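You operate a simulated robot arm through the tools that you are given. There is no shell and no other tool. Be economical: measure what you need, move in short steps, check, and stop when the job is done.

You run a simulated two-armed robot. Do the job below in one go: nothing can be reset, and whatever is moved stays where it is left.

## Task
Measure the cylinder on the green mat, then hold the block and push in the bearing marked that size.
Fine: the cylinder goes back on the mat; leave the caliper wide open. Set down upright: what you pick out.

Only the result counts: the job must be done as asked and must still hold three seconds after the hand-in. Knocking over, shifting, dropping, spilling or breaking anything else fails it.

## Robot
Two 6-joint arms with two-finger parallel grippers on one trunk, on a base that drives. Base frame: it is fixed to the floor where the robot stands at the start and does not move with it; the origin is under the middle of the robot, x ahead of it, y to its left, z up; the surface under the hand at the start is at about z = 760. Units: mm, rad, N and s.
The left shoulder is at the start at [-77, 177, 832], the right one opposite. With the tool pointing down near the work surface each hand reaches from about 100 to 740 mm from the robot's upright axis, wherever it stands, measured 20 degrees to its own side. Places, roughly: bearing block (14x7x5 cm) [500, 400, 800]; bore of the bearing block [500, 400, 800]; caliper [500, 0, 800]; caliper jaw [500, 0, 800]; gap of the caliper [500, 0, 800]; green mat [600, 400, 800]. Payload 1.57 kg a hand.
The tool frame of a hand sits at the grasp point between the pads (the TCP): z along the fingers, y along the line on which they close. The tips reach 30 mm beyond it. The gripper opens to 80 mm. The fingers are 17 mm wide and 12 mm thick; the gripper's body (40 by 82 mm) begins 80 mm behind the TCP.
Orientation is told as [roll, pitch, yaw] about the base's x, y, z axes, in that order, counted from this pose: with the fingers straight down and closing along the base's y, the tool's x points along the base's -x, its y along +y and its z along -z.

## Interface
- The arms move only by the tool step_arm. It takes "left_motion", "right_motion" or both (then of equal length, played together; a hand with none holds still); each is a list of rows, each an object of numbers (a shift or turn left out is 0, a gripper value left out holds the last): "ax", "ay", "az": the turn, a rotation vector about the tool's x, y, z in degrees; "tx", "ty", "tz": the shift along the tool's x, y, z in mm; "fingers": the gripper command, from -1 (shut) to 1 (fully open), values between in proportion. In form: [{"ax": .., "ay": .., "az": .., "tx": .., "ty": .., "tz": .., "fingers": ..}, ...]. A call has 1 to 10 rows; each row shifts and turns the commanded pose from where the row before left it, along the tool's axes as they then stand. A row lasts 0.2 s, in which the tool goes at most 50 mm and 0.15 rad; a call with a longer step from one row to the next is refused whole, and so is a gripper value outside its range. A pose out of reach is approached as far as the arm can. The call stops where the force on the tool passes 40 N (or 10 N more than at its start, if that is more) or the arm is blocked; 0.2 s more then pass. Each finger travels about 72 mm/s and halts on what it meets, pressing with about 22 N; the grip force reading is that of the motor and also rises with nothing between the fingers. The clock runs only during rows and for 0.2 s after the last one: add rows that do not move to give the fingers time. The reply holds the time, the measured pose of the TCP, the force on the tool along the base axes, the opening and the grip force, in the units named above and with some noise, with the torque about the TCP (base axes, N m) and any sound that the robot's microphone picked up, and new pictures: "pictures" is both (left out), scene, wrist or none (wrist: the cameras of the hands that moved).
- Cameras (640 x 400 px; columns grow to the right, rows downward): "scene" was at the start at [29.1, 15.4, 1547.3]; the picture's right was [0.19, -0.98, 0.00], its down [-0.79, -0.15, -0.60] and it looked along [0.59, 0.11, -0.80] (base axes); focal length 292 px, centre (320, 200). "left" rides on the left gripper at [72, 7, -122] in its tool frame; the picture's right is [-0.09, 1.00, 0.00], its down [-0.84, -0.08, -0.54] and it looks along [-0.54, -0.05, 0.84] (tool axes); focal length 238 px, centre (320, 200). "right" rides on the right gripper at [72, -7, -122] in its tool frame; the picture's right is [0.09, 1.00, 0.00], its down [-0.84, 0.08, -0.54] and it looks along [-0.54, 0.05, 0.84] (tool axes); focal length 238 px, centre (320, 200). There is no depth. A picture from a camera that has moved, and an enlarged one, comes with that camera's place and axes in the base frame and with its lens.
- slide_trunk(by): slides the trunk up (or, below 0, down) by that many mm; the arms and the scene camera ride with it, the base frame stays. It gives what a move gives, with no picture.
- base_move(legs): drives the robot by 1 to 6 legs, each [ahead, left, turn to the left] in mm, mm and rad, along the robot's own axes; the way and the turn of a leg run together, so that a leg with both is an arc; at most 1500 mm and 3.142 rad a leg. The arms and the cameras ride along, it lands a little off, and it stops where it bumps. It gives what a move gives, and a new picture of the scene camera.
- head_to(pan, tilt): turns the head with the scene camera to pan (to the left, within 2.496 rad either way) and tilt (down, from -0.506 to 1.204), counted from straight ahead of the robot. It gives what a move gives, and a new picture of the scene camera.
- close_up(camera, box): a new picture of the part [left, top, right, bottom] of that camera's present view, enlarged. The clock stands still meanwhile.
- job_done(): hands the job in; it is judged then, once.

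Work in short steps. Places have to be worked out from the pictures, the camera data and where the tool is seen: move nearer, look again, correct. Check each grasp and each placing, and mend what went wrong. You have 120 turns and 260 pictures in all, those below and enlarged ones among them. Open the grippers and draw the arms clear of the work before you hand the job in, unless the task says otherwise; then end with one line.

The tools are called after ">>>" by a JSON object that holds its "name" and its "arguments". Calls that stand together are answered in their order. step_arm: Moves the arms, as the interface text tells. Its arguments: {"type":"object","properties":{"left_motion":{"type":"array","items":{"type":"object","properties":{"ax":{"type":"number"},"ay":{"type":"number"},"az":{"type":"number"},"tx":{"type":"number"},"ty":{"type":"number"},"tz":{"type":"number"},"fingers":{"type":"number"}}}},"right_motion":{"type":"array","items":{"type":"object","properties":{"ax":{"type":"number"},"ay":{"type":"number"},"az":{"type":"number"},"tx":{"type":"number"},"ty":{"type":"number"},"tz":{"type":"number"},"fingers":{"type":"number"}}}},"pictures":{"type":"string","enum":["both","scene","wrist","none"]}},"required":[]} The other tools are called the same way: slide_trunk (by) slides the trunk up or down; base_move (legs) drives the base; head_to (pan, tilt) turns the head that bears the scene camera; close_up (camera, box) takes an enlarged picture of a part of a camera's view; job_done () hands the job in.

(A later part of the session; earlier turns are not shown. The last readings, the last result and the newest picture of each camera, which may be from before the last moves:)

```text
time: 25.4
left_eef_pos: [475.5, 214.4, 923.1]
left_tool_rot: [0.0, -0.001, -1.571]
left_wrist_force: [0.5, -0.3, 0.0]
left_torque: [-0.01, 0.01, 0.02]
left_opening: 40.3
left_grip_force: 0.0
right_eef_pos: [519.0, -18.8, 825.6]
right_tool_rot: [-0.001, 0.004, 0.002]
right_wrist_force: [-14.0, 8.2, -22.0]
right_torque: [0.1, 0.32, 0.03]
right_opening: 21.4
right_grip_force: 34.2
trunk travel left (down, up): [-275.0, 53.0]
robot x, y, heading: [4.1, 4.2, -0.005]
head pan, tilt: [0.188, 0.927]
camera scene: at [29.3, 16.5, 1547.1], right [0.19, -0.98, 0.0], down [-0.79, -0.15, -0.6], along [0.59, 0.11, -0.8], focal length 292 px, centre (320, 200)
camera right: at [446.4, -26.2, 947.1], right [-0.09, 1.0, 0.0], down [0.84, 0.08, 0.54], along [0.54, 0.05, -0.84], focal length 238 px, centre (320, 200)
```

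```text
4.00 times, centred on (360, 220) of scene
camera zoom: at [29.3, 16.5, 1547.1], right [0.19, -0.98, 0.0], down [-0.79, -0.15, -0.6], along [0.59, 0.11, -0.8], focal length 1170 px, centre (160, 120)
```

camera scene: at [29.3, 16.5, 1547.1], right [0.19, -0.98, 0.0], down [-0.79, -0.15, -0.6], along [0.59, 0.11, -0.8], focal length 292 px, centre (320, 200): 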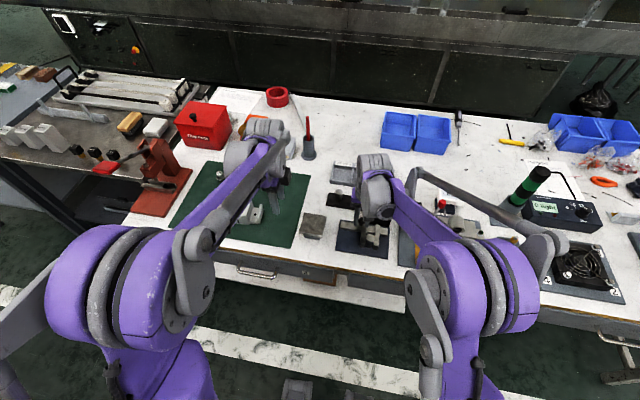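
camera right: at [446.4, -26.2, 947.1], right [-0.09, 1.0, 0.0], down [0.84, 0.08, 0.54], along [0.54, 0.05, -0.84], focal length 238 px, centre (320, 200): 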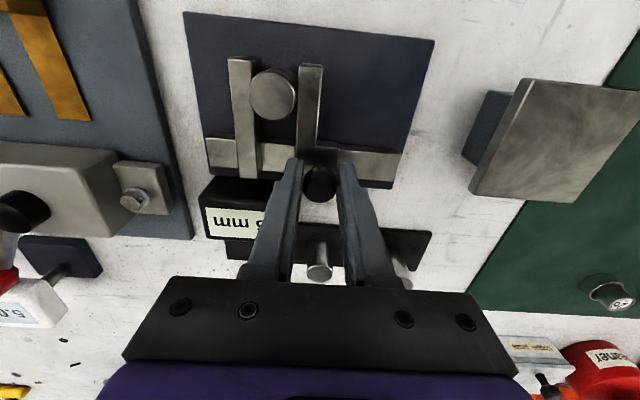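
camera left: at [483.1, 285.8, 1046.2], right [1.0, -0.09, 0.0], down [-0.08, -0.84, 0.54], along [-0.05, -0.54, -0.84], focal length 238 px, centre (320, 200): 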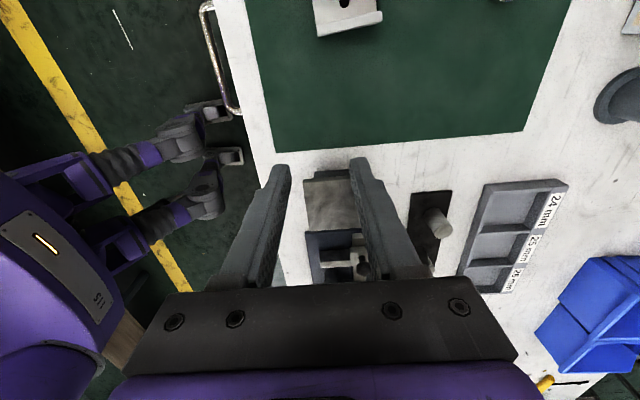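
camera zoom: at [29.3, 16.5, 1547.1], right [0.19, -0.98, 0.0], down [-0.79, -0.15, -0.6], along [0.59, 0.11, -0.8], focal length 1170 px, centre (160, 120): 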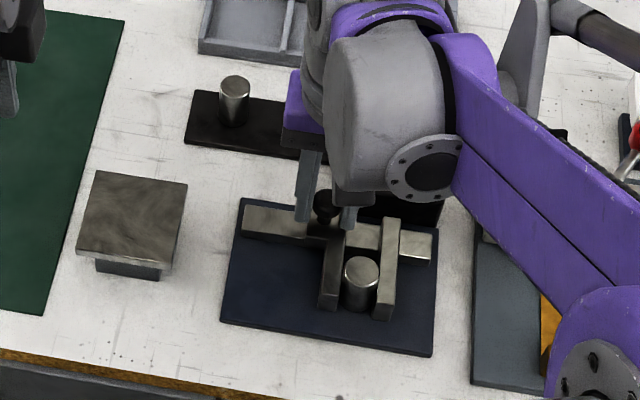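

Contact seems near (8 N along y). I press a little more, then open the fingers and lift to read the display.

>>> {"name": "step_arm", "arguments": {"right_motion": [{"ty": -1}, {"ty": -0.7}, {}], "pictures": "none"}}

>>> {"name": "step_arm", "arguments": {"right_motion": [{"fingers": 0}, {}, {}, {"tz": -25}, {"tz": -40}, {"tx": 30}, {"tx": 40}, {}], "pictures": "wrist"}}

>>> {"name": "close_up", "arguments": {"camera": "right", "box": [200, 60, 460, 300]}}

```text
time: 26.2
left_eef_pos: [476.2, 214.6, 923.4]
left_tool_rot: [-0.001, 0.0, -1.57]
left_wrist_force: [0.0, -0.2, 0.1]
left_torque: [-0.01, 0.0, -0.02]
left_opening: 39.9
left_grip_force: 0.0
right_eef_pos: [518.7, -18.8, 826.3]
right_tool_rot: [-0.001, 0.0, 0.003]
right_wrist_force: [-11.8, 22.6, -23.5]
right_torque: [0.26, 0.29, 0.13]
right_opening: 21.1
right_grip_force: 34.5
trunk travel left (down, up): [-275.0, 53.0]
robot x, y, heading: [-0.0, 4.9, -0.003]
head pan, tilt: [0.188, 0.927]
```

```text
time: 28.0
left_eef_pos: [475.5, 212.7, 924.1]
left_tool_rot: [-0.001, 0.001, -1.571]
left_wrist_force: [-0.2, 0.1, -0.1]
left_torque: [-0.01, -0.01, -0.01]
left_opening: 40.0
left_grip_force: 0.1
right_eef_pos: [447.9, -22.9, 889.2]
right_tool_rot: [0.0, 0.0, 0.001]
right_wrist_force: [0.3, -0.1, -0.3]
right_torque: [-0.01, -0.02, -0.01]
right_opening: 40.3
right_grip_force: 0.0
trunk travel left (down, up): [-275.0, 53.0]
robot x, y, heading: [2.5, -0.9, 0.001]
head pan, tilt: [0.188, 0.927]
camera right: at [375.3, -30.0, 1010.1], right [-0.09, 1.0, 0.0], down [0.84, 0.08, 0.54], along [0.54, 0.05, -0.84], focal length 238 px, centre (320, 200)
```

right: 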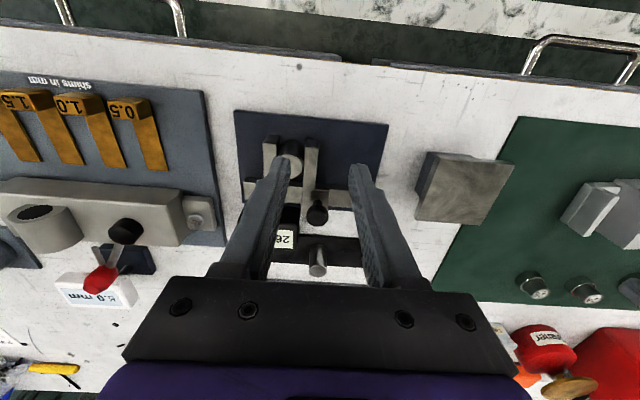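

```text
1.67 times, centred on (330, 180) of right
camera zoom: at [375.3, -30.0, 1010.1], right [-0.09, 1.0, 0.0], down [0.84, 0.08, 0.54], along [0.54, 0.05, -0.84], focal length 397 px, centre (303, 233)
```

zoom: 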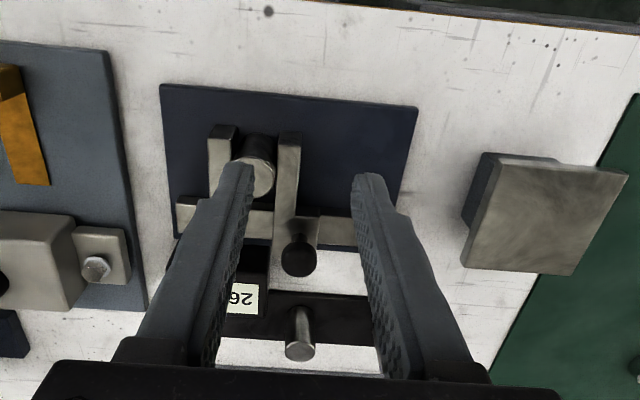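

The display is visible between the fingers; I enlarge it.

>>> {"name": "close_up", "arguments": {"camera": "right", "box": [265, 210, 305, 260]}}

>>> {"name": "step_arm", "arguments": {"right_motion": [{"tx": 0, "tz": -40}, {"ty": 40}, {"ty": 30}, {}], "pictures": "wrist"}}

>>> {"name": "close_up", "arguments": {"camera": "right", "box": [160, 110, 320, 260]}}

```text
8.00 times, centred on (285, 235) of right
camera zoom: at [375.3, -30.0, 1010.1], right [-0.09, 1.0, 0.0], down [0.84, 0.08, 0.54], along [0.54, 0.05, -0.84], focal length 1907 px, centre (600, -80)
```

zoom: 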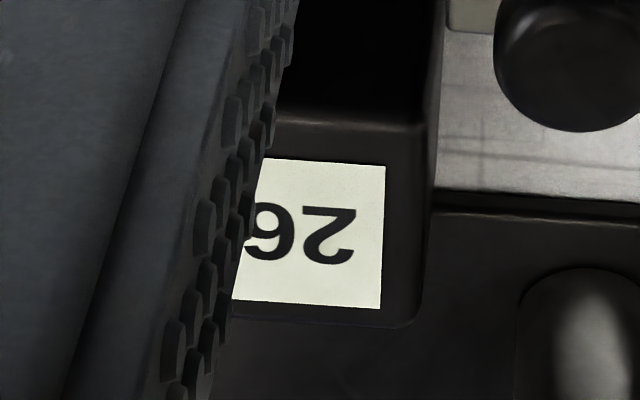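

```text
time: 29.0
left_eef_pos: [475.2, 212.3, 924.4]
left_tool_rot: [0.001, 0.0, -1.571]
left_wrist_force: [-0.1, 1.0, 0.6]
left_torque: [0.03, -0.04, 0.04]
left_opening: 40.1
left_grip_force: 0.1
right_eef_pos: [447.2, 46.5, 932.4]
right_tool_rot: [0.0, 0.002, -0.001]
right_wrist_force: [0.6, -0.1, 0.6]
right_torque: [0.02, -0.01, 0.0]
right_opening: 40.2
right_grip_force: 0.1
trunk travel left (down, up): [-275.0, 53.0]
robot x, y, heading: [-2.0, 0.8, -0.004]
head pan, tilt: [0.188, 0.927]
camera right: at [374.8, 39.5, 1053.6], right [-0.09, 1.0, 0.0], down [0.84, 0.08, 0.54], along [0.54, 0.05, -0.84], focal length 238 px, centre (320, 200)
```

right: 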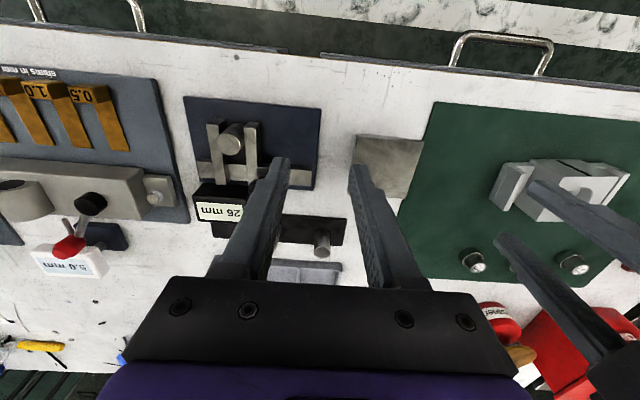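

```text
2.67 times, centred on (240, 185) of right
camera zoom: at [374.8, 39.5, 1053.6], right [-0.09, 1.0, 0.0], down [0.84, 0.08, 0.54], along [0.54, 0.05, -0.84], focal length 636 px, centre (533, 240)
```

zoom: 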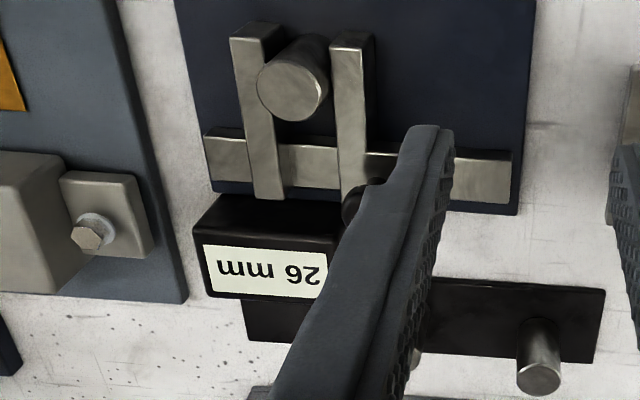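

Display shows 26 mm; gripper said ~25.5, so I verify the slider is really home by regripping and pushing harder.

>>> {"name": "step_arm", "arguments": {"right_motion": [{"ty": -30}, {"ty": -40}, {"tz": 40}, {"tx": -40}, {"tx": -30}, {"tz": 40}, {"tz": 24}, {}, {"fingers": -1}, {}], "pictures": "none"}}

>>> {"name": "step_arm", "arguments": {"right_motion": [{}, {"ty": -1}, {"ty": -1}, {"ty": -1}, {}], "pictures": "wrist"}}

>>> {"name": "close_up", "arguments": {"camera": "right", "box": [200, 50, 340, 250]}}

```text
time: 31.2
left_eef_pos: [474.9, 214.5, 923.9]
left_tool_rot: [0.0, 0.0, -1.571]
left_wrist_force: [-0.5, 0.2, 0.6]
left_torque: [-0.01, 0.0, 0.0]
left_opening: 40.1
left_grip_force: 0.1
right_eef_pos: [517.3, -19.2, 827.6]
right_tool_rot: [0.002, 0.0, 0.001]
right_wrist_force: [-0.8, 10.2, -2.7]
right_torque: [0.25, -0.09, 0.08]
right_opening: 21.4
right_grip_force: 33.9
trunk travel left (down, up): [-275.0, 53.0]
robot x, y, heading: [0.6, 0.2, -0.001]
head pan, tilt: [0.188, 0.927]
```

```text
time: 32.4
left_eef_pos: [475.4, 215.5, 923.5]
left_tool_rot: [-0.001, -0.005, -1.57]
left_wrist_force: [0.6, -0.3, 0.7]
left_torque: [0.0, -0.03, 0.0]
left_opening: 40.2
left_grip_force: 0.3
right_eef_pos: [517.6, -17.9, 828.9]
right_tool_rot: [0.004, 0.002, 0.004]
right_wrist_force: [-8.9, 34.9, -11.8]
right_torque: [0.44, -0.59, 0.16]
right_opening: 21.2
right_grip_force: 33.9
trunk travel left (down, up): [-275.0, 53.0]
robot x, y, heading: [-1.2, -3.2, 0.004]
head pan, tilt: [0.188, 0.927]
camera right: at [445.4, -26.9, 949.3], right [-0.1, 1.0, 0.0], down [0.84, 0.08, 0.54], along [0.54, 0.05, -0.84], focal length 238 px, centre (320, 200)
```

right: 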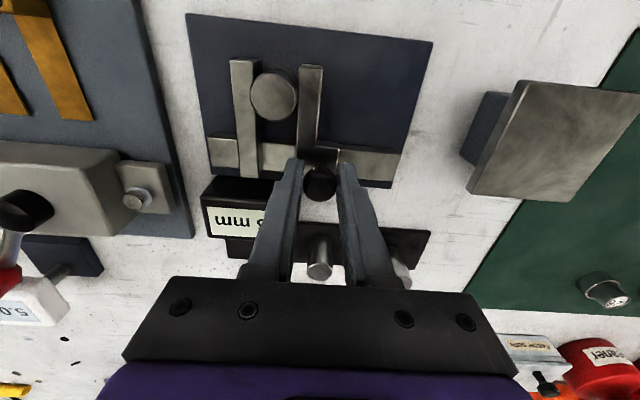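

```text
2.00 times, centred on (270, 150) of right
camera zoom: at [445.4, -26.9, 949.3], right [-0.1, 1.0, 0.0], down [0.84, 0.08, 0.54], along [0.54, 0.05, -0.84], focal length 477 px, centre (420, 300)
```

zoom: 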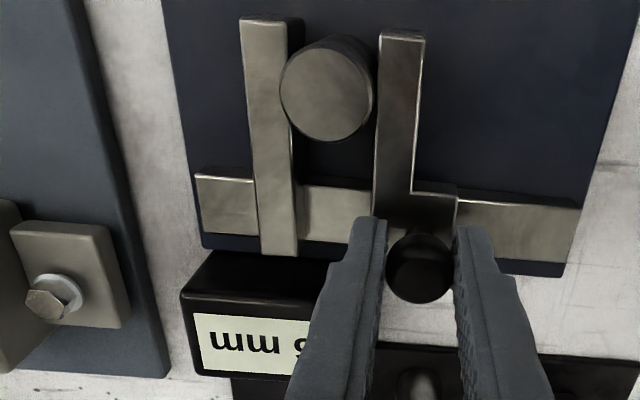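

The slider is firm at 35 N. I check the last digit under load.

>>> {"name": "close_up", "arguments": {"camera": "right", "box": [205, 200, 275, 245]}}

```text
8.89 times, centred on (240, 222) of right
camera zoom: at [445.4, -26.9, 949.3], right [-0.1, 1.0, 0.0], down [0.84, 0.08, 0.54], along [0.54, 0.05, -0.84], focal length 2119 px, centre (1031, 0)
```

zoom: 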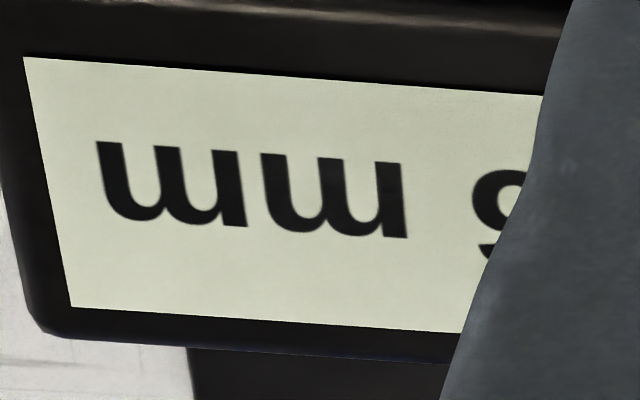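

The terminal shape is that of a 6: the cylinder is 26 mm. I slide the caliper back wide open.

>>> {"name": "step_arm", "arguments": {"right_motion": [{"ty": 4}, {"ty": 6}, {"ty": 6}, {"ty": 6}, {"ty": 6}, {"ty": 6}, {"ty": 4}, {}], "pictures": "wrist"}}

```text
time: 34.2
left_eef_pos: [475.6, 213.7, 925.0]
left_tool_rot: [0.002, 0.001, -1.571]
left_wrist_force: [0.7, -0.5, -0.3]
left_torque: [0.0, 0.0, -0.01]
left_opening: 40.0
left_grip_force: 0.0
right_eef_pos: [518.6, 13.0, 828.0]
right_tool_rot: [0.001, 0.001, 0.002]
right_wrist_force: [-19.0, -0.1, -5.8]
right_torque: [-0.05, 0.77, 0.06]
right_opening: 21.4
right_grip_force: 35.0
trunk travel left (down, up): [-275.0, 53.0]
robot x, y, heading: [-0.8, -0.8, -0.0]
head pan, tilt: [0.188, 0.927]
camera right: at [445.5, 5.9, 949.5], right [-0.09, 1.0, 0.0], down [0.84, 0.08, 0.54], along [0.54, 0.05, -0.84], focal length 238 px, centre (320, 200)
```

right: 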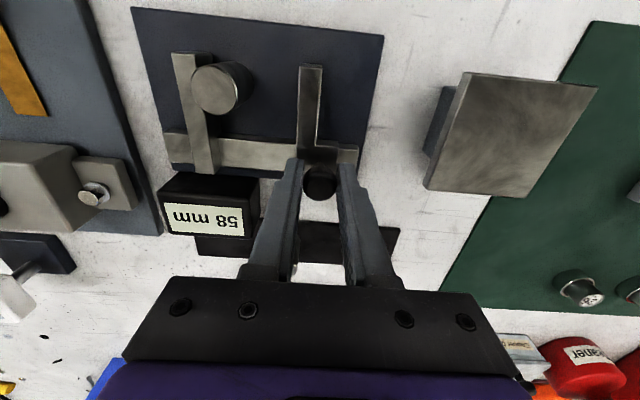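

It reads 58; a few millimetres more brings it to 60.

>>> {"name": "step_arm", "arguments": {"right_motion": [{"ty": 1.5}, {"ty": 1.5}, {"ty": 1}, {}], "pictures": "wrist"}}

```text
time: 35.2
left_eef_pos: [475.0, 212.5, 924.9]
left_tool_rot: [0.001, 0.001, -1.571]
left_wrist_force: [0.1, -1.1, 1.2]
left_torque: [-0.01, 0.0, -0.03]
left_opening: 39.9
left_grip_force: 0.0
right_eef_pos: [518.2, 17.3, 828.3]
right_tool_rot: [0.001, -0.002, 0.0]
right_wrist_force: [-17.0, -0.7, -1.7]
right_torque: [0.02, 0.56, -0.01]
right_opening: 21.3
right_grip_force: 34.8
trunk travel left (down, up): [-275.0, 53.0]
robot x, y, heading: [0.8, -4.0, -0.004]
head pan, tilt: [0.188, 0.927]
camera right: at [445.4, 9.6, 949.5], right [-0.09, 1.0, 0.0], down [0.84, 0.08, 0.54], along [0.54, 0.05, -0.84], focal length 238 px, centre (320, 200)
```

right: 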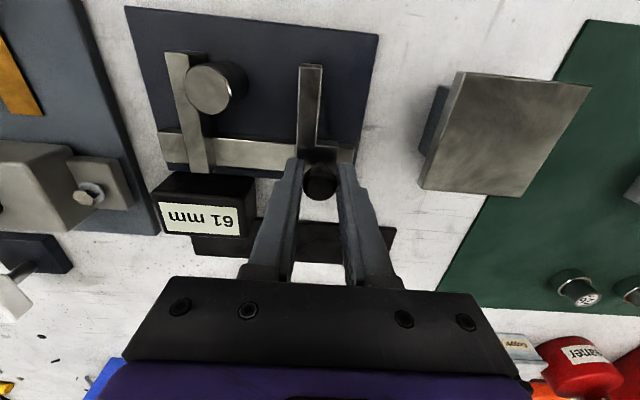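

61 mm, wider than at the start: good. I release the knob, take the right hand up and away, and bring the left hand back over the cylinder.

>>> {"name": "step_arm", "arguments": {"right_motion": [{"fingers": 0}, {}, {}, {"tz": -25}, {"tz": -40}, {"tz": -40}, {"tz": -40}, {"ty": -40, "tx": 20}, {"ty": -40, "tx": 20}, {"ty": -40, "tx": 30}], "pictures": "none"}}

>>> {"name": "step_arm", "arguments": {"right_motion": [{"ty": -40}, {"ty": -40}, {"ty": -30}, {}, {}, {}, {}, {}, {}], "left_motion": [{}, {}, {"tx": -40}, {"tx": -40}, {"tx": -40}, {"tx": -40}, {"tx": -40}, {"tx": -30}, {}], "pictures": "both"}}

>>> {"name": "close_up", "arguments": {"camera": "left", "box": [220, 80, 460, 230]}}

```text
time: 37.4
left_eef_pos: [473.8, 213.2, 924.9]
left_tool_rot: [-0.001, 0.0, -1.57]
left_wrist_force: [-0.7, -0.4, 0.6]
left_torque: [0.01, -0.03, 0.0]
left_opening: 40.3
left_grip_force: 0.0
right_eef_pos: [447.0, -104.3, 973.2]
right_tool_rot: [0.002, 0.001, -0.001]
right_wrist_force: [-0.3, 0.4, -0.3]
right_torque: [0.01, -0.01, 0.01]
right_opening: 40.0
right_grip_force: 0.2
trunk travel left (down, up): [-275.0, 53.0]
robot x, y, heading: [1.2, -0.1, 0.005]
head pan, tilt: [0.188, 0.927]
```

```text
time: 39.4
left_eef_pos: [471.9, -18.9, 925.8]
left_tool_rot: [0.0, 0.0, -1.571]
left_wrist_force: [-0.3, 0.2, 0.2]
left_torque: [0.0, 0.04, 0.01]
left_opening: 39.7
left_grip_force: 0.1
right_eef_pos: [448.0, -212.4, 974.7]
right_tool_rot: [0.001, 0.001, 0.0]
right_wrist_force: [0.8, -0.1, -0.1]
right_torque: [0.03, -0.03, 0.01]
right_opening: 40.2
right_grip_force: 0.1
trunk travel left (down, up): [-275.0, 53.0]
robot x, y, heading: [0.5, 1.1, 0.0]
head pan, tilt: [0.188, 0.927]
camera scene: at [29.0, 15.9, 1547.3], right [0.19, -0.98, 0.0], down [-0.79, -0.15, -0.6], along [0.59, 0.11, -0.8], focal length 292 px, centre (320, 200)
camera right: at [375.5, -218.7, 1095.6], right [-0.09, 1.0, 0.0], down [0.84, 0.08, 0.54], along [0.54, 0.05, -0.84], focal length 238 px, centre (320, 200)
camera left: at [480.1, 53.8, 1047.6], right [1.0, -0.09, 0.0], down [-0.08, -0.84, 0.54], along [-0.05, -0.54, -0.84], focal length 238 px, centre (320, 200)
```

scene: 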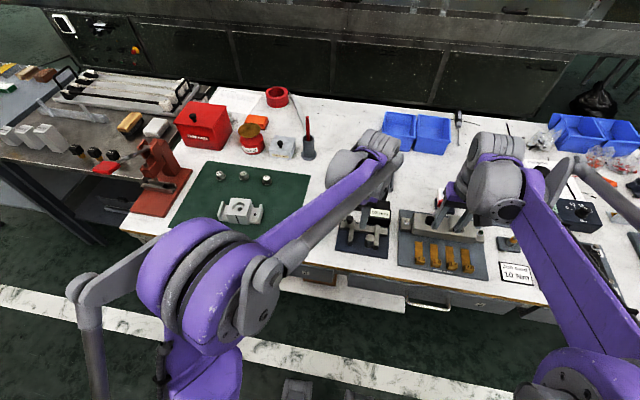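
right: 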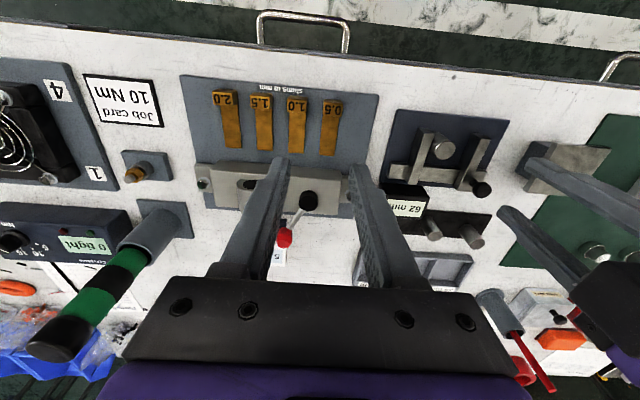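
left: 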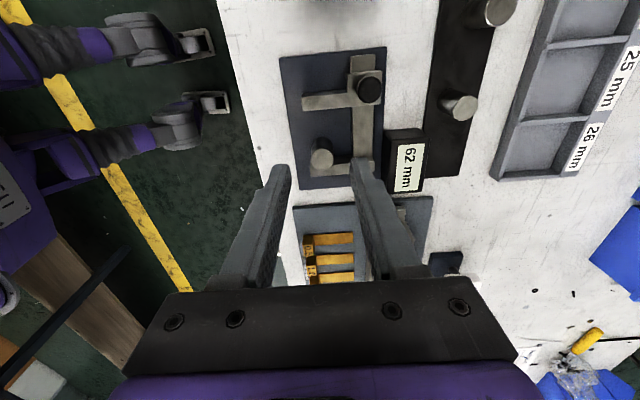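

```text
2.67 times, centred on (340, 155) of left
camera zoom: at [480.1, 53.8, 1047.6], right [1.0, -0.09, 0.0], down [-0.08, -0.84, 0.54], along [-0.05, -0.54, -0.84], focal length 636 px, centre (267, 320)
```

zoom: 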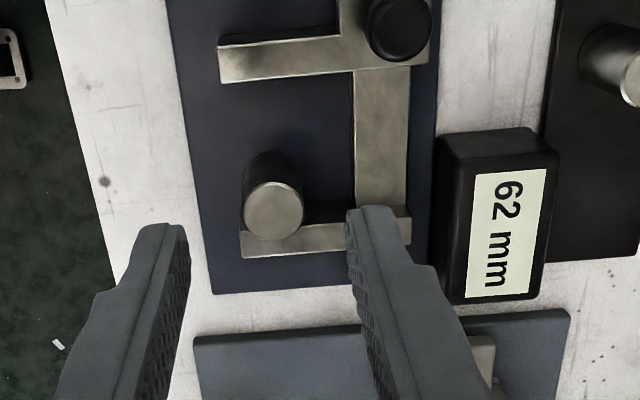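

Cylinder at (473.5, -49.6), display 62 mm. I lower around it and grip.

>>> {"name": "step_arm", "arguments": {"left_motion": [{"tx": -30.5, "ty": 1, "fingers": -0.18}, {"tz": 40}, {"tz": 40}, {"tz": 36}, {}, {"fingers": -1}, {}, {}], "pictures": "wrist"}}

```text
time: 41.2
left_eef_pos: [474.2, -46.4, 807.4]
left_tool_rot: [-0.001, 0.0, -1.571]
left_wrist_force: [0.1, 0.9, -1.1]
left_torque: [0.04, 0.06, 0.0]
left_opening: 25.3
left_grip_force: 22.1
right_eef_pos: [447.8, -211.8, 974.3]
right_tool_rot: [-0.001, 0.0, -0.001]
right_wrist_force: [0.3, 0.4, -0.4]
right_torque: [-0.03, 0.02, -0.03]
right_opening: 39.8
right_grip_force: 0.0
trunk travel left (down, up): [-275.0, 53.0]
robot x, y, heading: [1.5, 1.0, -0.004]
head pan, tilt: [0.188, 0.927]
camera left: at [482.5, 26.6, 930.1], right [1.0, -0.09, 0.0], down [-0.08, -0.84, 0.54], along [-0.05, -0.54, -0.84], focal length 238 px, centre (320, 200)
```

left: 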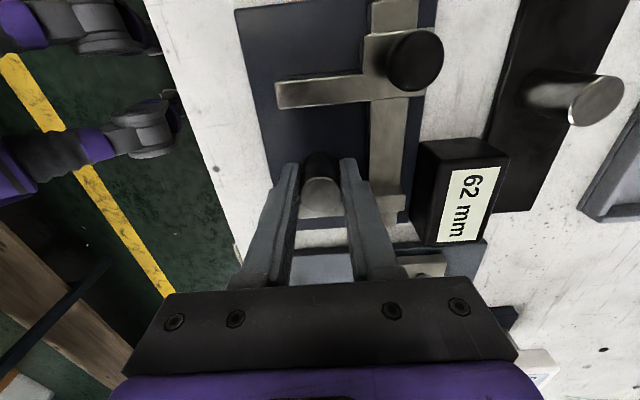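

Gripped (25.3). I lift it clear and carry it back over its place on the mat.

>>> {"name": "step_arm", "arguments": {"left_motion": [{"tz": -25}, {"tz": -40}, {"tz": -35}, {"tx": 48}, {"tx": 48}, {"tx": 48}, {"tx": 48}, {"tx": 48}, {"tx": 48, "ty": 18}, {}], "pictures": "wrist"}}

>>> {"name": "step_arm", "arguments": {"left_motion": [{"tz": 40}, {"tz": 40}, {"tz": 10}, {}], "pictures": "wrist"}}

```text
refused: row 9 steps farther than a row can; nothing moved
```

```text
time: 41.5
left_eef_pos: [475.0, -45.6, 797.4]
left_tool_rot: [0.001, 0.002, -1.57]
left_wrist_force: [-4.1, 2.0, 50.6]
left_torque: [-0.05, 0.13, 0.05]
left_opening: 25.6
left_grip_force: 23.1
right_eef_pos: [446.1, -211.3, 975.8]
right_tool_rot: [0.0, -0.001, 0.0]
right_wrist_force: [0.5, -0.7, 0.2]
right_torque: [0.0, 0.05, -0.01]
right_opening: 40.1
right_grip_force: 0.0
trunk travel left (down, up): [-275.0, 53.0]
robot x, y, heading: [1.4, -1.4, -0.001]
head pan, tilt: [0.188, 0.927]
stopped in row 1 (left hand): the force on the tool passed its limit at 188 N (the readings are from after the stop); the commanded pose is now the measured one
camera left: at [482.2, 26.1, 920.0], right [1.0, -0.09, 0.0], down [-0.08, -0.84, 0.54], along [-0.05, -0.54, -0.84], focal length 238 px, centre (320, 200)
```

left: 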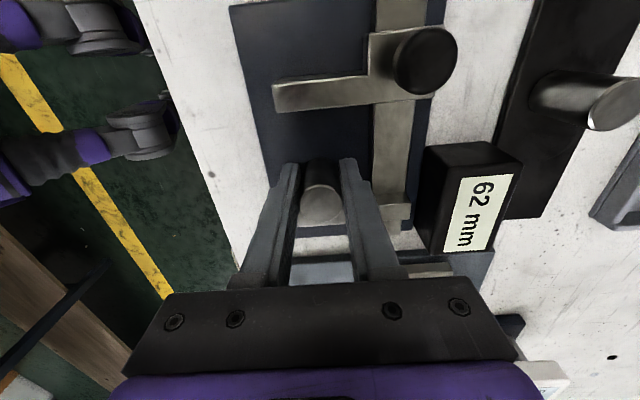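

My carry call was refused for a too-long row and the dependent lowering pressed on the caliper plate; the picture shows nothing displaced. I should not chain dependent calls. I now lift.

>>> {"name": "step_arm", "arguments": {"left_motion": [{"tz": -15}, {"tz": -40}, {"tz": -45}, {"tx": 45}, {"tx": 48}, {"tx": 48}, {"tx": 48}, {"tx": 48}, {"tx": 45, "ty": 18}, {}]}}

>>> {"name": "close_up", "arguments": {"camera": "right", "box": [360, 80, 560, 270]}}

>>> {"name": "close_up", "arguments": {"camera": "left", "box": [220, 120, 420, 245]}}

```text
time: 43.8
left_eef_pos: [495.6, 237.8, 893.6]
left_tool_rot: [-0.004, 0.003, -1.571]
left_wrist_force: [0.4, -0.1, -0.9]
left_torque: [0.0, 0.0, 0.02]
left_opening: 25.7
left_grip_force: 22.4
right_eef_pos: [447.5, -211.6, 974.2]
right_tool_rot: [0.0, 0.001, 0.001]
right_wrist_force: [-0.2, -0.2, 0.2]
right_torque: [-0.01, -0.03, -0.01]
right_opening: 40.0
right_grip_force: 0.0
trunk travel left (down, up): [-275.0, 53.0]
robot x, y, heading: [2.0, 1.3, 0.004]
head pan, tilt: [0.188, 0.927]
camera scene: at [28.8, 14.7, 1547.3], right [0.19, -0.98, 0.0], down [-0.78, -0.15, -0.6], along [0.59, 0.11, -0.8], focal length 292 px, centre (320, 200)
camera left: at [503.1, 309.6, 1016.2], right [1.0, -0.09, 0.0], down [-0.08, -0.84, 0.54], along [-0.05, -0.54, -0.84], focal length 238 px, centre (320, 200)
```

scene: 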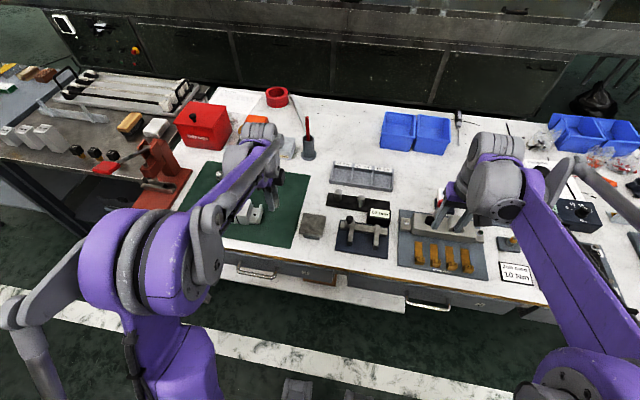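
left: 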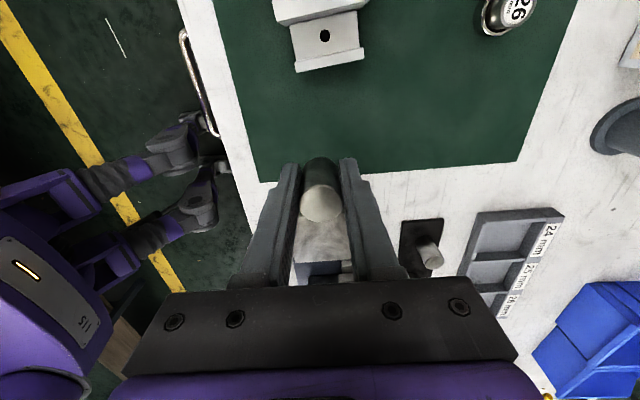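

```text
2.11 times, centred on (460, 175) of right
camera zoom: at [375.6, -219.6, 1095.3], right [-0.09, 1.0, 0.0], down [0.84, 0.08, 0.54], along [0.54, 0.05, -0.84], focal length 502 px, centre (25, 253)
```

zoom: 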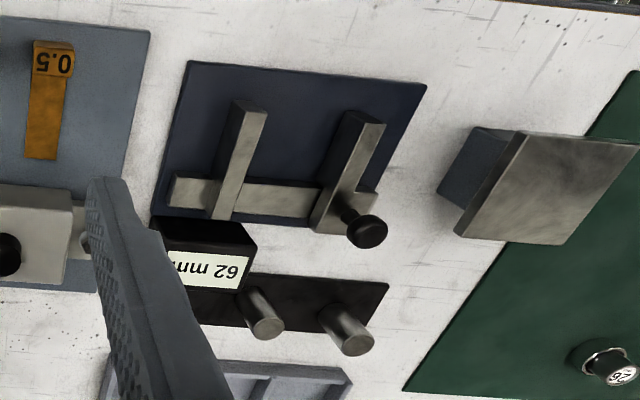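

```text
3.20 times, centred on (320, 182) of left
camera zoom: at [503.1, 309.6, 1016.2], right [1.0, -0.09, 0.0], down [-0.08, -0.84, 0.54], along [-0.05, -0.54, -0.84], focal length 763 px, centre (320, 256)
```

zoom: 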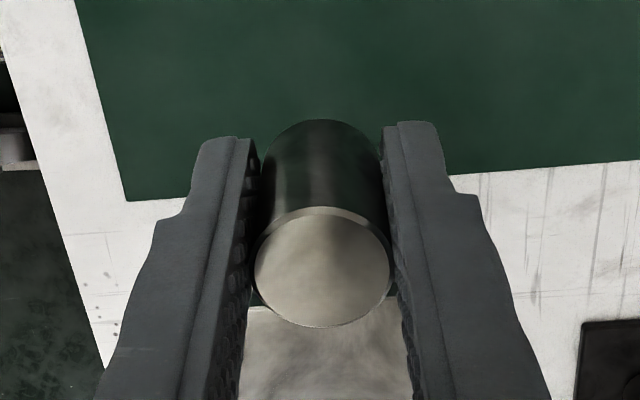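

The caliper is unharmed and open at 62. The cylinder is over the mat; I lower it toward contact.

>>> {"name": "step_arm", "arguments": {"left_motion": [{"tx": 6, "tz": 40}, {"tz": 35}, {"tz": 13}, {"tz": 2}, {}], "pictures": "none"}}

```text
time: 45.0
left_eef_pos: [495.3, 241.3, 805.4]
left_tool_rot: [-0.003, 0.0, -1.573]
left_wrist_force: [0.9, -0.3, -2.0]
left_torque: [0.0, 0.0, -0.04]
left_opening: 25.5
left_grip_force: 22.0
right_eef_pos: [447.1, -212.2, 974.4]
right_tool_rot: [0.0, -0.001, 0.0]
right_wrist_force: [-0.1, -0.6, 0.5]
right_torque: [0.0, 0.0, 0.01]
right_opening: 40.2
right_grip_force: 0.1
trunk travel left (down, up): [-275.0, 53.0]
robot x, y, heading: [1.3, 1.5, 0.003]
head pan, tilt: [0.188, 0.927]
```

>>> {"name": "step_arm", "arguments": {"left_motion": [{"tz": 2}, {"tz": 2}, {"tz": 1}, {}], "pictures": "none"}}

>>> {"name": "step_arm", "arguments": {"left_motion": [{"tz": 1}, {"tz": 1}, {}], "pictures": "none"}}

>>> {"name": "step_arm", "arguments": {"left_motion": [{"tz": 1}, {}], "pictures": "none"}}

```text
time: 46.0
left_eef_pos: [495.1, 242.6, 799.3]
left_tool_rot: [-0.002, 0.0, -1.571]
left_wrist_force: [1.0, -0.2, -1.8]
left_torque: [0.0, 0.02, 0.01]
left_opening: 25.4
left_grip_force: 21.5
right_eef_pos: [448.2, -211.3, 972.9]
right_tool_rot: [0.002, 0.001, 0.0]
right_wrist_force: [-0.3, 0.2, 0.0]
right_torque: [-0.01, -0.01, 0.0]
right_opening: 40.1
right_grip_force: 0.1
trunk travel left (down, up): [-275.0, 53.0]
robot x, y, heading: [-2.1, 0.2, -0.0]
head pan, tilt: [0.188, 0.927]
```

```text
time: 46.8
left_eef_pos: [494.6, 241.8, 797.4]
left_tool_rot: [-0.001, 0.0, -1.57]
left_wrist_force: [-0.2, 0.2, -1.8]
left_torque: [-0.01, -0.01, -0.01]
left_opening: 25.5
left_grip_force: 21.9
right_eef_pos: [448.2, -212.6, 974.3]
right_tool_rot: [0.0, -0.001, 0.001]
right_wrist_force: [-0.2, -0.1, -0.4]
right_torque: [-0.01, -0.02, -0.03]
right_opening: 40.0
right_grip_force: 0.0
trunk travel left (down, up): [-275.0, 53.0]
robot x, y, heading: [-2.0, -2.0, -0.002]
head pan, tilt: [0.188, 0.927]
```

```text
time: 47.4
left_eef_pos: [493.6, 242.7, 797.2]
left_tool_rot: [-0.002, 0.0, -1.57]
left_wrist_force: [-0.1, -0.5, -2.3]
left_torque: [0.0, -0.02, -0.01]
left_opening: 25.1
left_grip_force: 21.8
right_eef_pos: [448.7, -211.5, 974.5]
right_tool_rot: [-0.001, 0.001, -0.001]
right_wrist_force: [0.3, -0.4, 0.1]
right_torque: [0.03, 0.01, 0.0]
right_opening: 39.7
right_grip_force: 0.1
trunk travel left (down, up): [-275.0, 53.0]
robot x, y, heading: [-0.8, 1.1, 0.003]
head pan, tilt: [0.188, 0.927]
```

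>>> {"name": "step_arm", "arguments": {"left_motion": [{"tz": 1}, {"tz": 1}, {}], "pictures": "none"}}

>>> {"name": "step_arm", "arguments": {"left_motion": [{"tz": 1}, {}], "pictures": "none"}}

```text
time: 48.1
left_eef_pos: [493.7, 242.1, 795.1]
left_tool_rot: [-0.003, 0.001, -1.572]
left_wrist_force: [-0.7, -0.3, -2.0]
left_torque: [0.04, 0.02, 0.01]
left_opening: 25.5
left_grip_force: 22.5
right_eef_pos: [448.0, -212.0, 974.2]
right_tool_rot: [0.001, -0.001, -0.001]
right_wrist_force: [-0.5, 0.4, 0.8]
right_torque: [-0.02, -0.01, 0.01]
right_opening: 40.0
right_grip_force: 0.1
trunk travel left (down, up): [-275.0, 53.0]
robot x, y, heading: [-2.4, 4.7, 0.0]
head pan, tilt: [0.188, 0.927]
```

```text
time: 48.8
left_eef_pos: [493.0, 240.9, 793.6]
left_tool_rot: [-0.002, 0.001, -1.572]
left_wrist_force: [-0.4, 0.7, -1.8]
left_torque: [0.03, 0.0, -0.01]
left_opening: 25.7
left_grip_force: 21.8
right_eef_pos: [448.0, -212.4, 973.6]
right_tool_rot: [0.002, 0.001, 0.001]
right_wrist_force: [0.2, 0.0, 0.1]
right_torque: [0.0, -0.01, 0.01]
right_opening: 40.1
right_grip_force: 0.0
trunk travel left (down, up): [-275.0, 53.0]
robot x, y, heading: [-3.2, -2.2, 0.004]
head pan, tilt: [0.188, 0.927]
```

>>> {"name": "step_arm", "arguments": {"left_motion": [{"tz": 1}, {}], "pictures": "wrist"}}

>>> {"name": "close_up", "arguments": {"camera": "left", "box": [260, 120, 380, 220]}}

>>> {"name": "step_arm", "arguments": {"left_motion": [{"tz": 0.7}, {}], "pictures": "none"}}

```text
time: 49.4
left_eef_pos: [494.3, 241.7, 791.8]
left_tool_rot: [-0.001, 0.002, -1.572]
left_wrist_force: [1.2, 1.2, 8.1]
left_torque: [-0.05, -0.17, 0.0]
left_opening: 25.7
left_grip_force: 21.9
right_eef_pos: [448.2, -212.0, 975.0]
right_tool_rot: [0.001, 0.0, -0.001]
right_wrist_force: [0.3, 0.0, 0.0]
right_torque: [0.01, -0.03, 0.01]
right_opening: 39.9
right_grip_force: 0.0
trunk travel left (down, up): [-275.0, 53.0]
robot x, y, heading: [1.3, 2.1, -0.003]
head pan, tilt: [0.188, 0.927]
camera left: at [501.2, 314.2, 915.0], right [1.0, -0.09, 0.0], down [-0.08, -0.84, 0.54], along [-0.05, -0.54, -0.84], focal length 238 px, centre (320, 200)
```

left: 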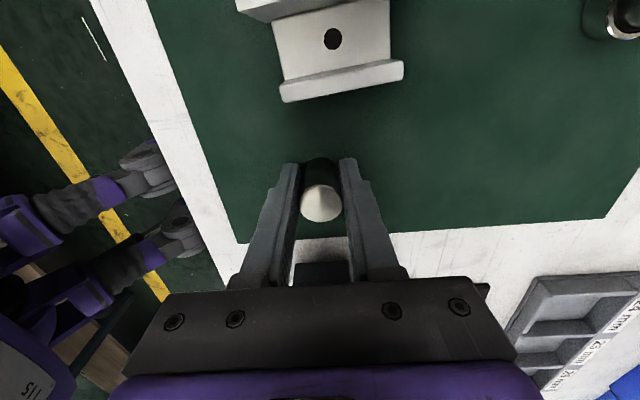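

```text
4.00 times, centred on (320, 170) of left
camera zoom: at [501.2, 314.2, 915.0], right [1.0, -0.09, 0.0], down [-0.08, -0.84, 0.54], along [-0.05, -0.54, -0.84], focal length 953 px, centre (320, 320)
```

zoom: 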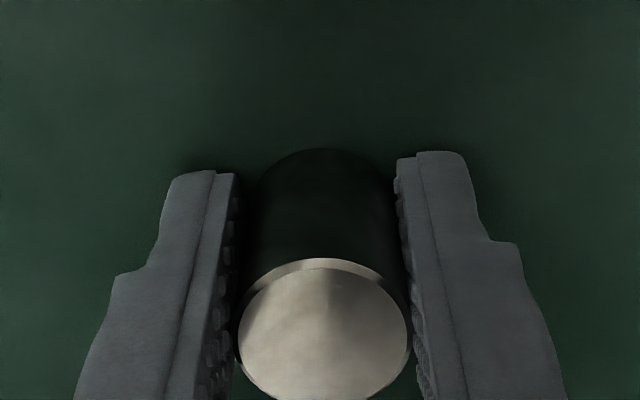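

```text
time: 50.0
left_eef_pos: [493.8, 241.8, 792.8]
left_tool_rot: [0.003, 0.002, -1.573]
left_wrist_force: [12.9, 8.2, 31.5]
left_torque: [0.09, -0.08, -0.16]
left_opening: 25.5
left_grip_force: 22.1
right_eef_pos: [449.2, -213.1, 974.3]
right_tool_rot: [-0.001, -0.001, 0.0]
right_wrist_force: [-0.2, 0.1, 0.4]
right_torque: [0.03, 0.02, 0.0]
right_opening: 40.3
right_grip_force: 0.0
trunk travel left (down, up): [-275.0, 53.0]
robot x, y, heading: [2.5, -1.1, -0.002]
head pan, tilt: [0.188, 0.927]
```

Seated on the mat. I ease off, release and lift the left hand, then look at the mat parts.

>>> {"name": "step_arm", "arguments": {"left_motion": [{"tz": -0.8}, {"fingers": -0.15}, {}, {"tz": -20}, {"tz": -40}, {"tz": -40}, {"tz": -40}, {"tx": -30}, {"tx": -30}, {}]}}

>>> {"name": "close_up", "arguments": {"camera": "scene", "box": [165, 155, 325, 255]}}

>>> {"name": "close_up", "arguments": {"camera": "left", "box": [220, 0, 500, 170]}}

```text
time: 50.7
left_eef_pos: [494.5, 241.5, 792.3]
left_tool_rot: [0.001, 0.0, -1.571]
left_wrist_force: [7.8, 0.9, 21.6]
left_torque: [-0.07, 0.16, 0.03]
left_opening: 27.4
left_grip_force: 0.1
right_eef_pos: [448.6, -212.5, 975.4]
right_tool_rot: [0.0, 0.0, 0.0]
right_wrist_force: [0.0, 0.6, 1.0]
right_torque: [-0.02, -0.03, 0.02]
right_opening: 40.0
right_grip_force: 0.1
trunk travel left (down, up): [-275.0, 53.0]
robot x, y, heading: [0.7, -3.1, -0.003]
head pan, tilt: [0.188, 0.927]
stopped in row 3 (left hand): the force on the tool passed its limit at 45 N (the readings are from after the stop); the commanded pose is now the measured one
camera scene: at [28.8, 14.8, 1547.1], right [0.19, -0.98, 0.0], down [-0.78, -0.15, -0.6], along [0.59, 0.11, -0.8], focal length 292 px, centre (320, 200)
camera left: at [501.4, 314.0, 915.1], right [1.0, -0.09, 0.0], down [-0.08, -0.84, 0.54], along [-0.05, -0.54, -0.84], focal length 238 px, centre (320, 200)
```

scene: 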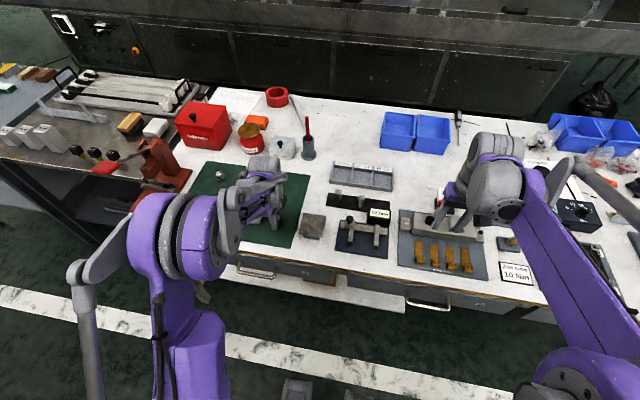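
left: 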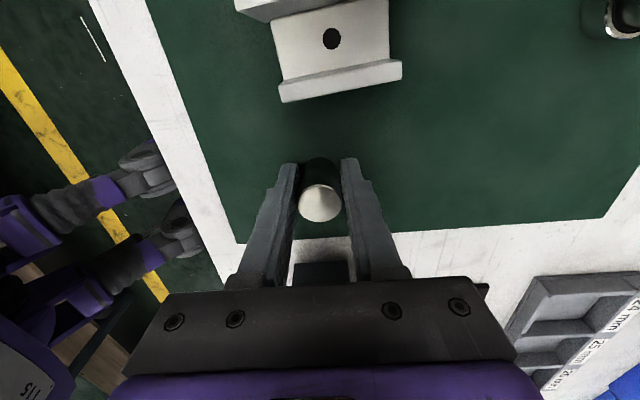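

```text
4.00 times, centred on (245, 205) of scene
camera zoom: at [28.8, 14.8, 1547.1], right [0.19, -0.98, 0.0], down [-0.78, -0.15, -0.6], along [0.59, 0.11, -0.8], focal length 1170 px, centre (620, 180)
```

zoom: 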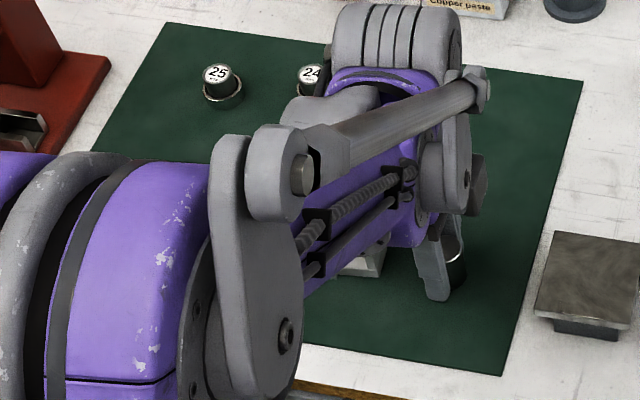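

```text
2.29 times, centred on (360, 85) of left
camera zoom: at [501.4, 314.0, 915.1], right [1.0, -0.09, 0.0], down [-0.08, -0.84, 0.54], along [-0.05, -0.54, -0.84], focal length 545 px, centre (229, 463)
```

zoom: 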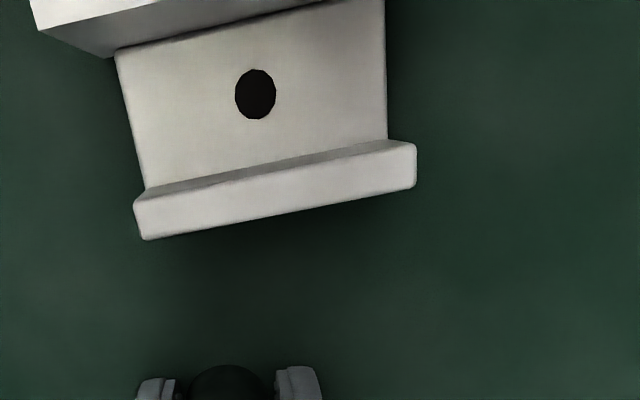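

Fingertips were touching the mat during release; fingers are at 27.4. I rise 1 mm, finish opening, then lift.

>>> {"name": "step_arm", "arguments": {"left_motion": [{"tz": -1.2}, {"fingers": -0.15}, {}, {}], "pictures": "none"}}

>>> {"name": "step_arm", "arguments": {"left_motion": [{"tz": -20}, {"tz": -40}, {"tz": -40}, {"tz": -40}, {}], "pictures": "wrist"}}

>>> {"name": "close_up", "arguments": {"camera": "left", "box": [220, 0, 520, 190]}}

```text
time: 51.7
left_eef_pos: [493.3, 241.9, 792.6]
left_tool_rot: [0.0, 0.002, -1.57]
left_wrist_force: [3.1, 1.0, 8.6]
left_torque: [-0.11, -0.06, 0.03]
left_opening: 27.6
left_grip_force: 0.1
right_eef_pos: [448.9, -212.7, 973.6]
right_tool_rot: [-0.002, 0.001, 0.0]
right_wrist_force: [0.0, -0.9, 0.4]
right_torque: [0.01, -0.01, -0.02]
right_opening: 40.1
right_grip_force: 0.0
trunk travel left (down, up): [-275.0, 53.0]
robot x, y, heading: [-4.1, 1.0, 0.002]
head pan, tilt: [0.188, 0.927]
```

```text
time: 52.9
left_eef_pos: [494.5, 239.3, 931.6]
left_tool_rot: [-0.001, 0.002, -1.572]
left_wrist_force: [-0.3, 0.8, -0.1]
left_torque: [-0.03, 0.02, 0.0]
left_opening: 34.0
left_grip_force: 0.0
right_eef_pos: [448.9, -211.2, 974.6]
right_tool_rot: [-0.001, 0.001, 0.001]
right_wrist_force: [-0.1, 0.7, -0.2]
right_torque: [0.0, -0.01, -0.03]
right_opening: 39.9
right_grip_force: 0.1
trunk travel left (down, up): [-275.0, 53.0]
robot x, y, heading: [1.2, 0.3, 0.0]
head pan, tilt: [0.188, 0.927]
camera left: at [501.7, 312.4, 1055.3], right [1.0, -0.09, 0.0], down [-0.08, -0.84, 0.54], along [-0.05, -0.54, -0.84], focal length 238 px, centre (320, 200)
```

left: 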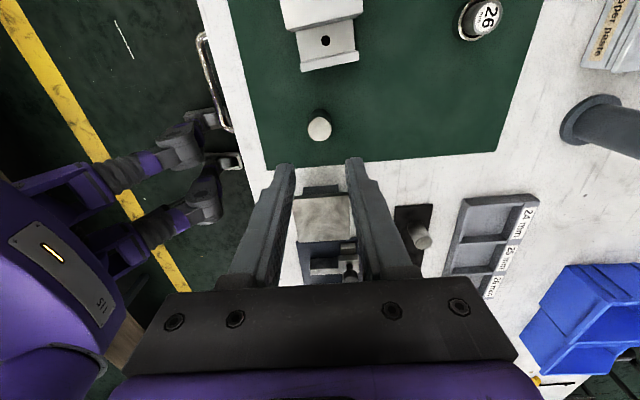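

```text
2.11 times, centred on (370, 95) of left
camera zoom: at [501.7, 312.4, 1055.3], right [1.0, -0.09, 0.0], down [-0.08, -0.84, 0.54], along [-0.05, -0.54, -0.84], focal length 502 px, centre (215, 421)
```

zoom: 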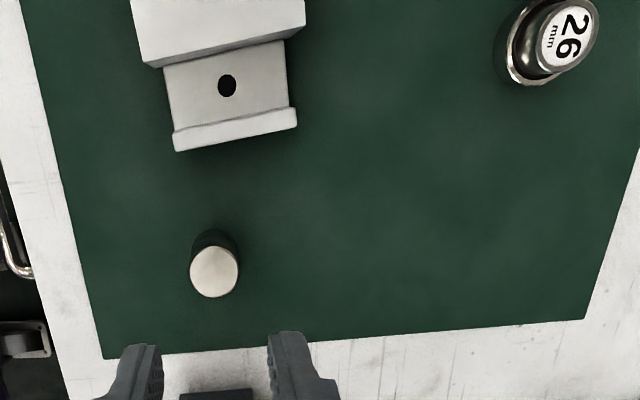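

The cylinder stands on the mat at about (493, 242). The right hand will hold the -y ear of the block and the left will handle the 26 bearing; I drive 120 mm left for better reach of both arms (hands are well above everything).

>>> {"name": "step_arm", "arguments": {"left_motion": [{"tz": -40}, {"tz": -40}, {}], "right_motion": [{"tz": -40}, {"tz": -30}, {}], "pictures": "none"}}

>>> {"name": "base_move", "arguments": {"legs": [[0, 120, 0]]}}

```text
time: 53.7
left_eef_pos: [492.9, 242.9, 1010.5]
left_tool_rot: [0.0, 0.002, -1.571]
left_wrist_force: [-0.5, -0.4, -0.1]
left_torque: [-0.01, -0.02, 0.0]
left_opening: 33.9
left_grip_force: 0.0
right_eef_pos: [448.6, -213.3, 1045.5]
right_tool_rot: [-0.001, 0.0, 0.001]
right_wrist_force: [0.0, -0.2, 0.6]
right_torque: [-0.01, -0.02, -0.01]
right_opening: 40.1
right_grip_force: 0.1
trunk travel left (down, up): [-275.0, 53.0]
robot x, y, heading: [1.0, -0.3, -0.002]
head pan, tilt: [0.188, 0.927]
```

```text
time: 55.4
left_eef_pos: [493.8, 357.9, 1009.7]
left_tool_rot: [0.001, 0.001, -1.574]
left_wrist_force: [0.6, 0.1, -1.3]
left_torque: [-0.02, 0.01, 0.04]
left_opening: 33.9
left_grip_force: 0.1
right_eef_pos: [446.7, -95.4, 1044.7]
right_tool_rot: [0.0, 0.0, -0.003]
right_wrist_force: [-0.2, 0.7, 0.4]
right_torque: [0.01, 0.0, 0.03]
right_opening: 40.3
right_grip_force: 0.1
trunk travel left (down, up): [-275.0, 53.0]
robot x, y, heading: [-0.4, 117.8, -0.005]
head pan, tilt: [0.188, 0.927]
camera scene: at [29.7, 133.2, 1547.3], right [0.18, -0.98, 0.0], down [-0.79, -0.15, -0.6], along [0.59, 0.11, -0.8], focal length 292 px, centre (320, 200)
```

scene: 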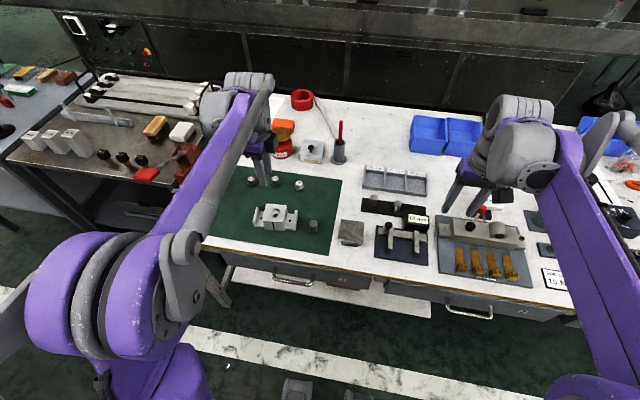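

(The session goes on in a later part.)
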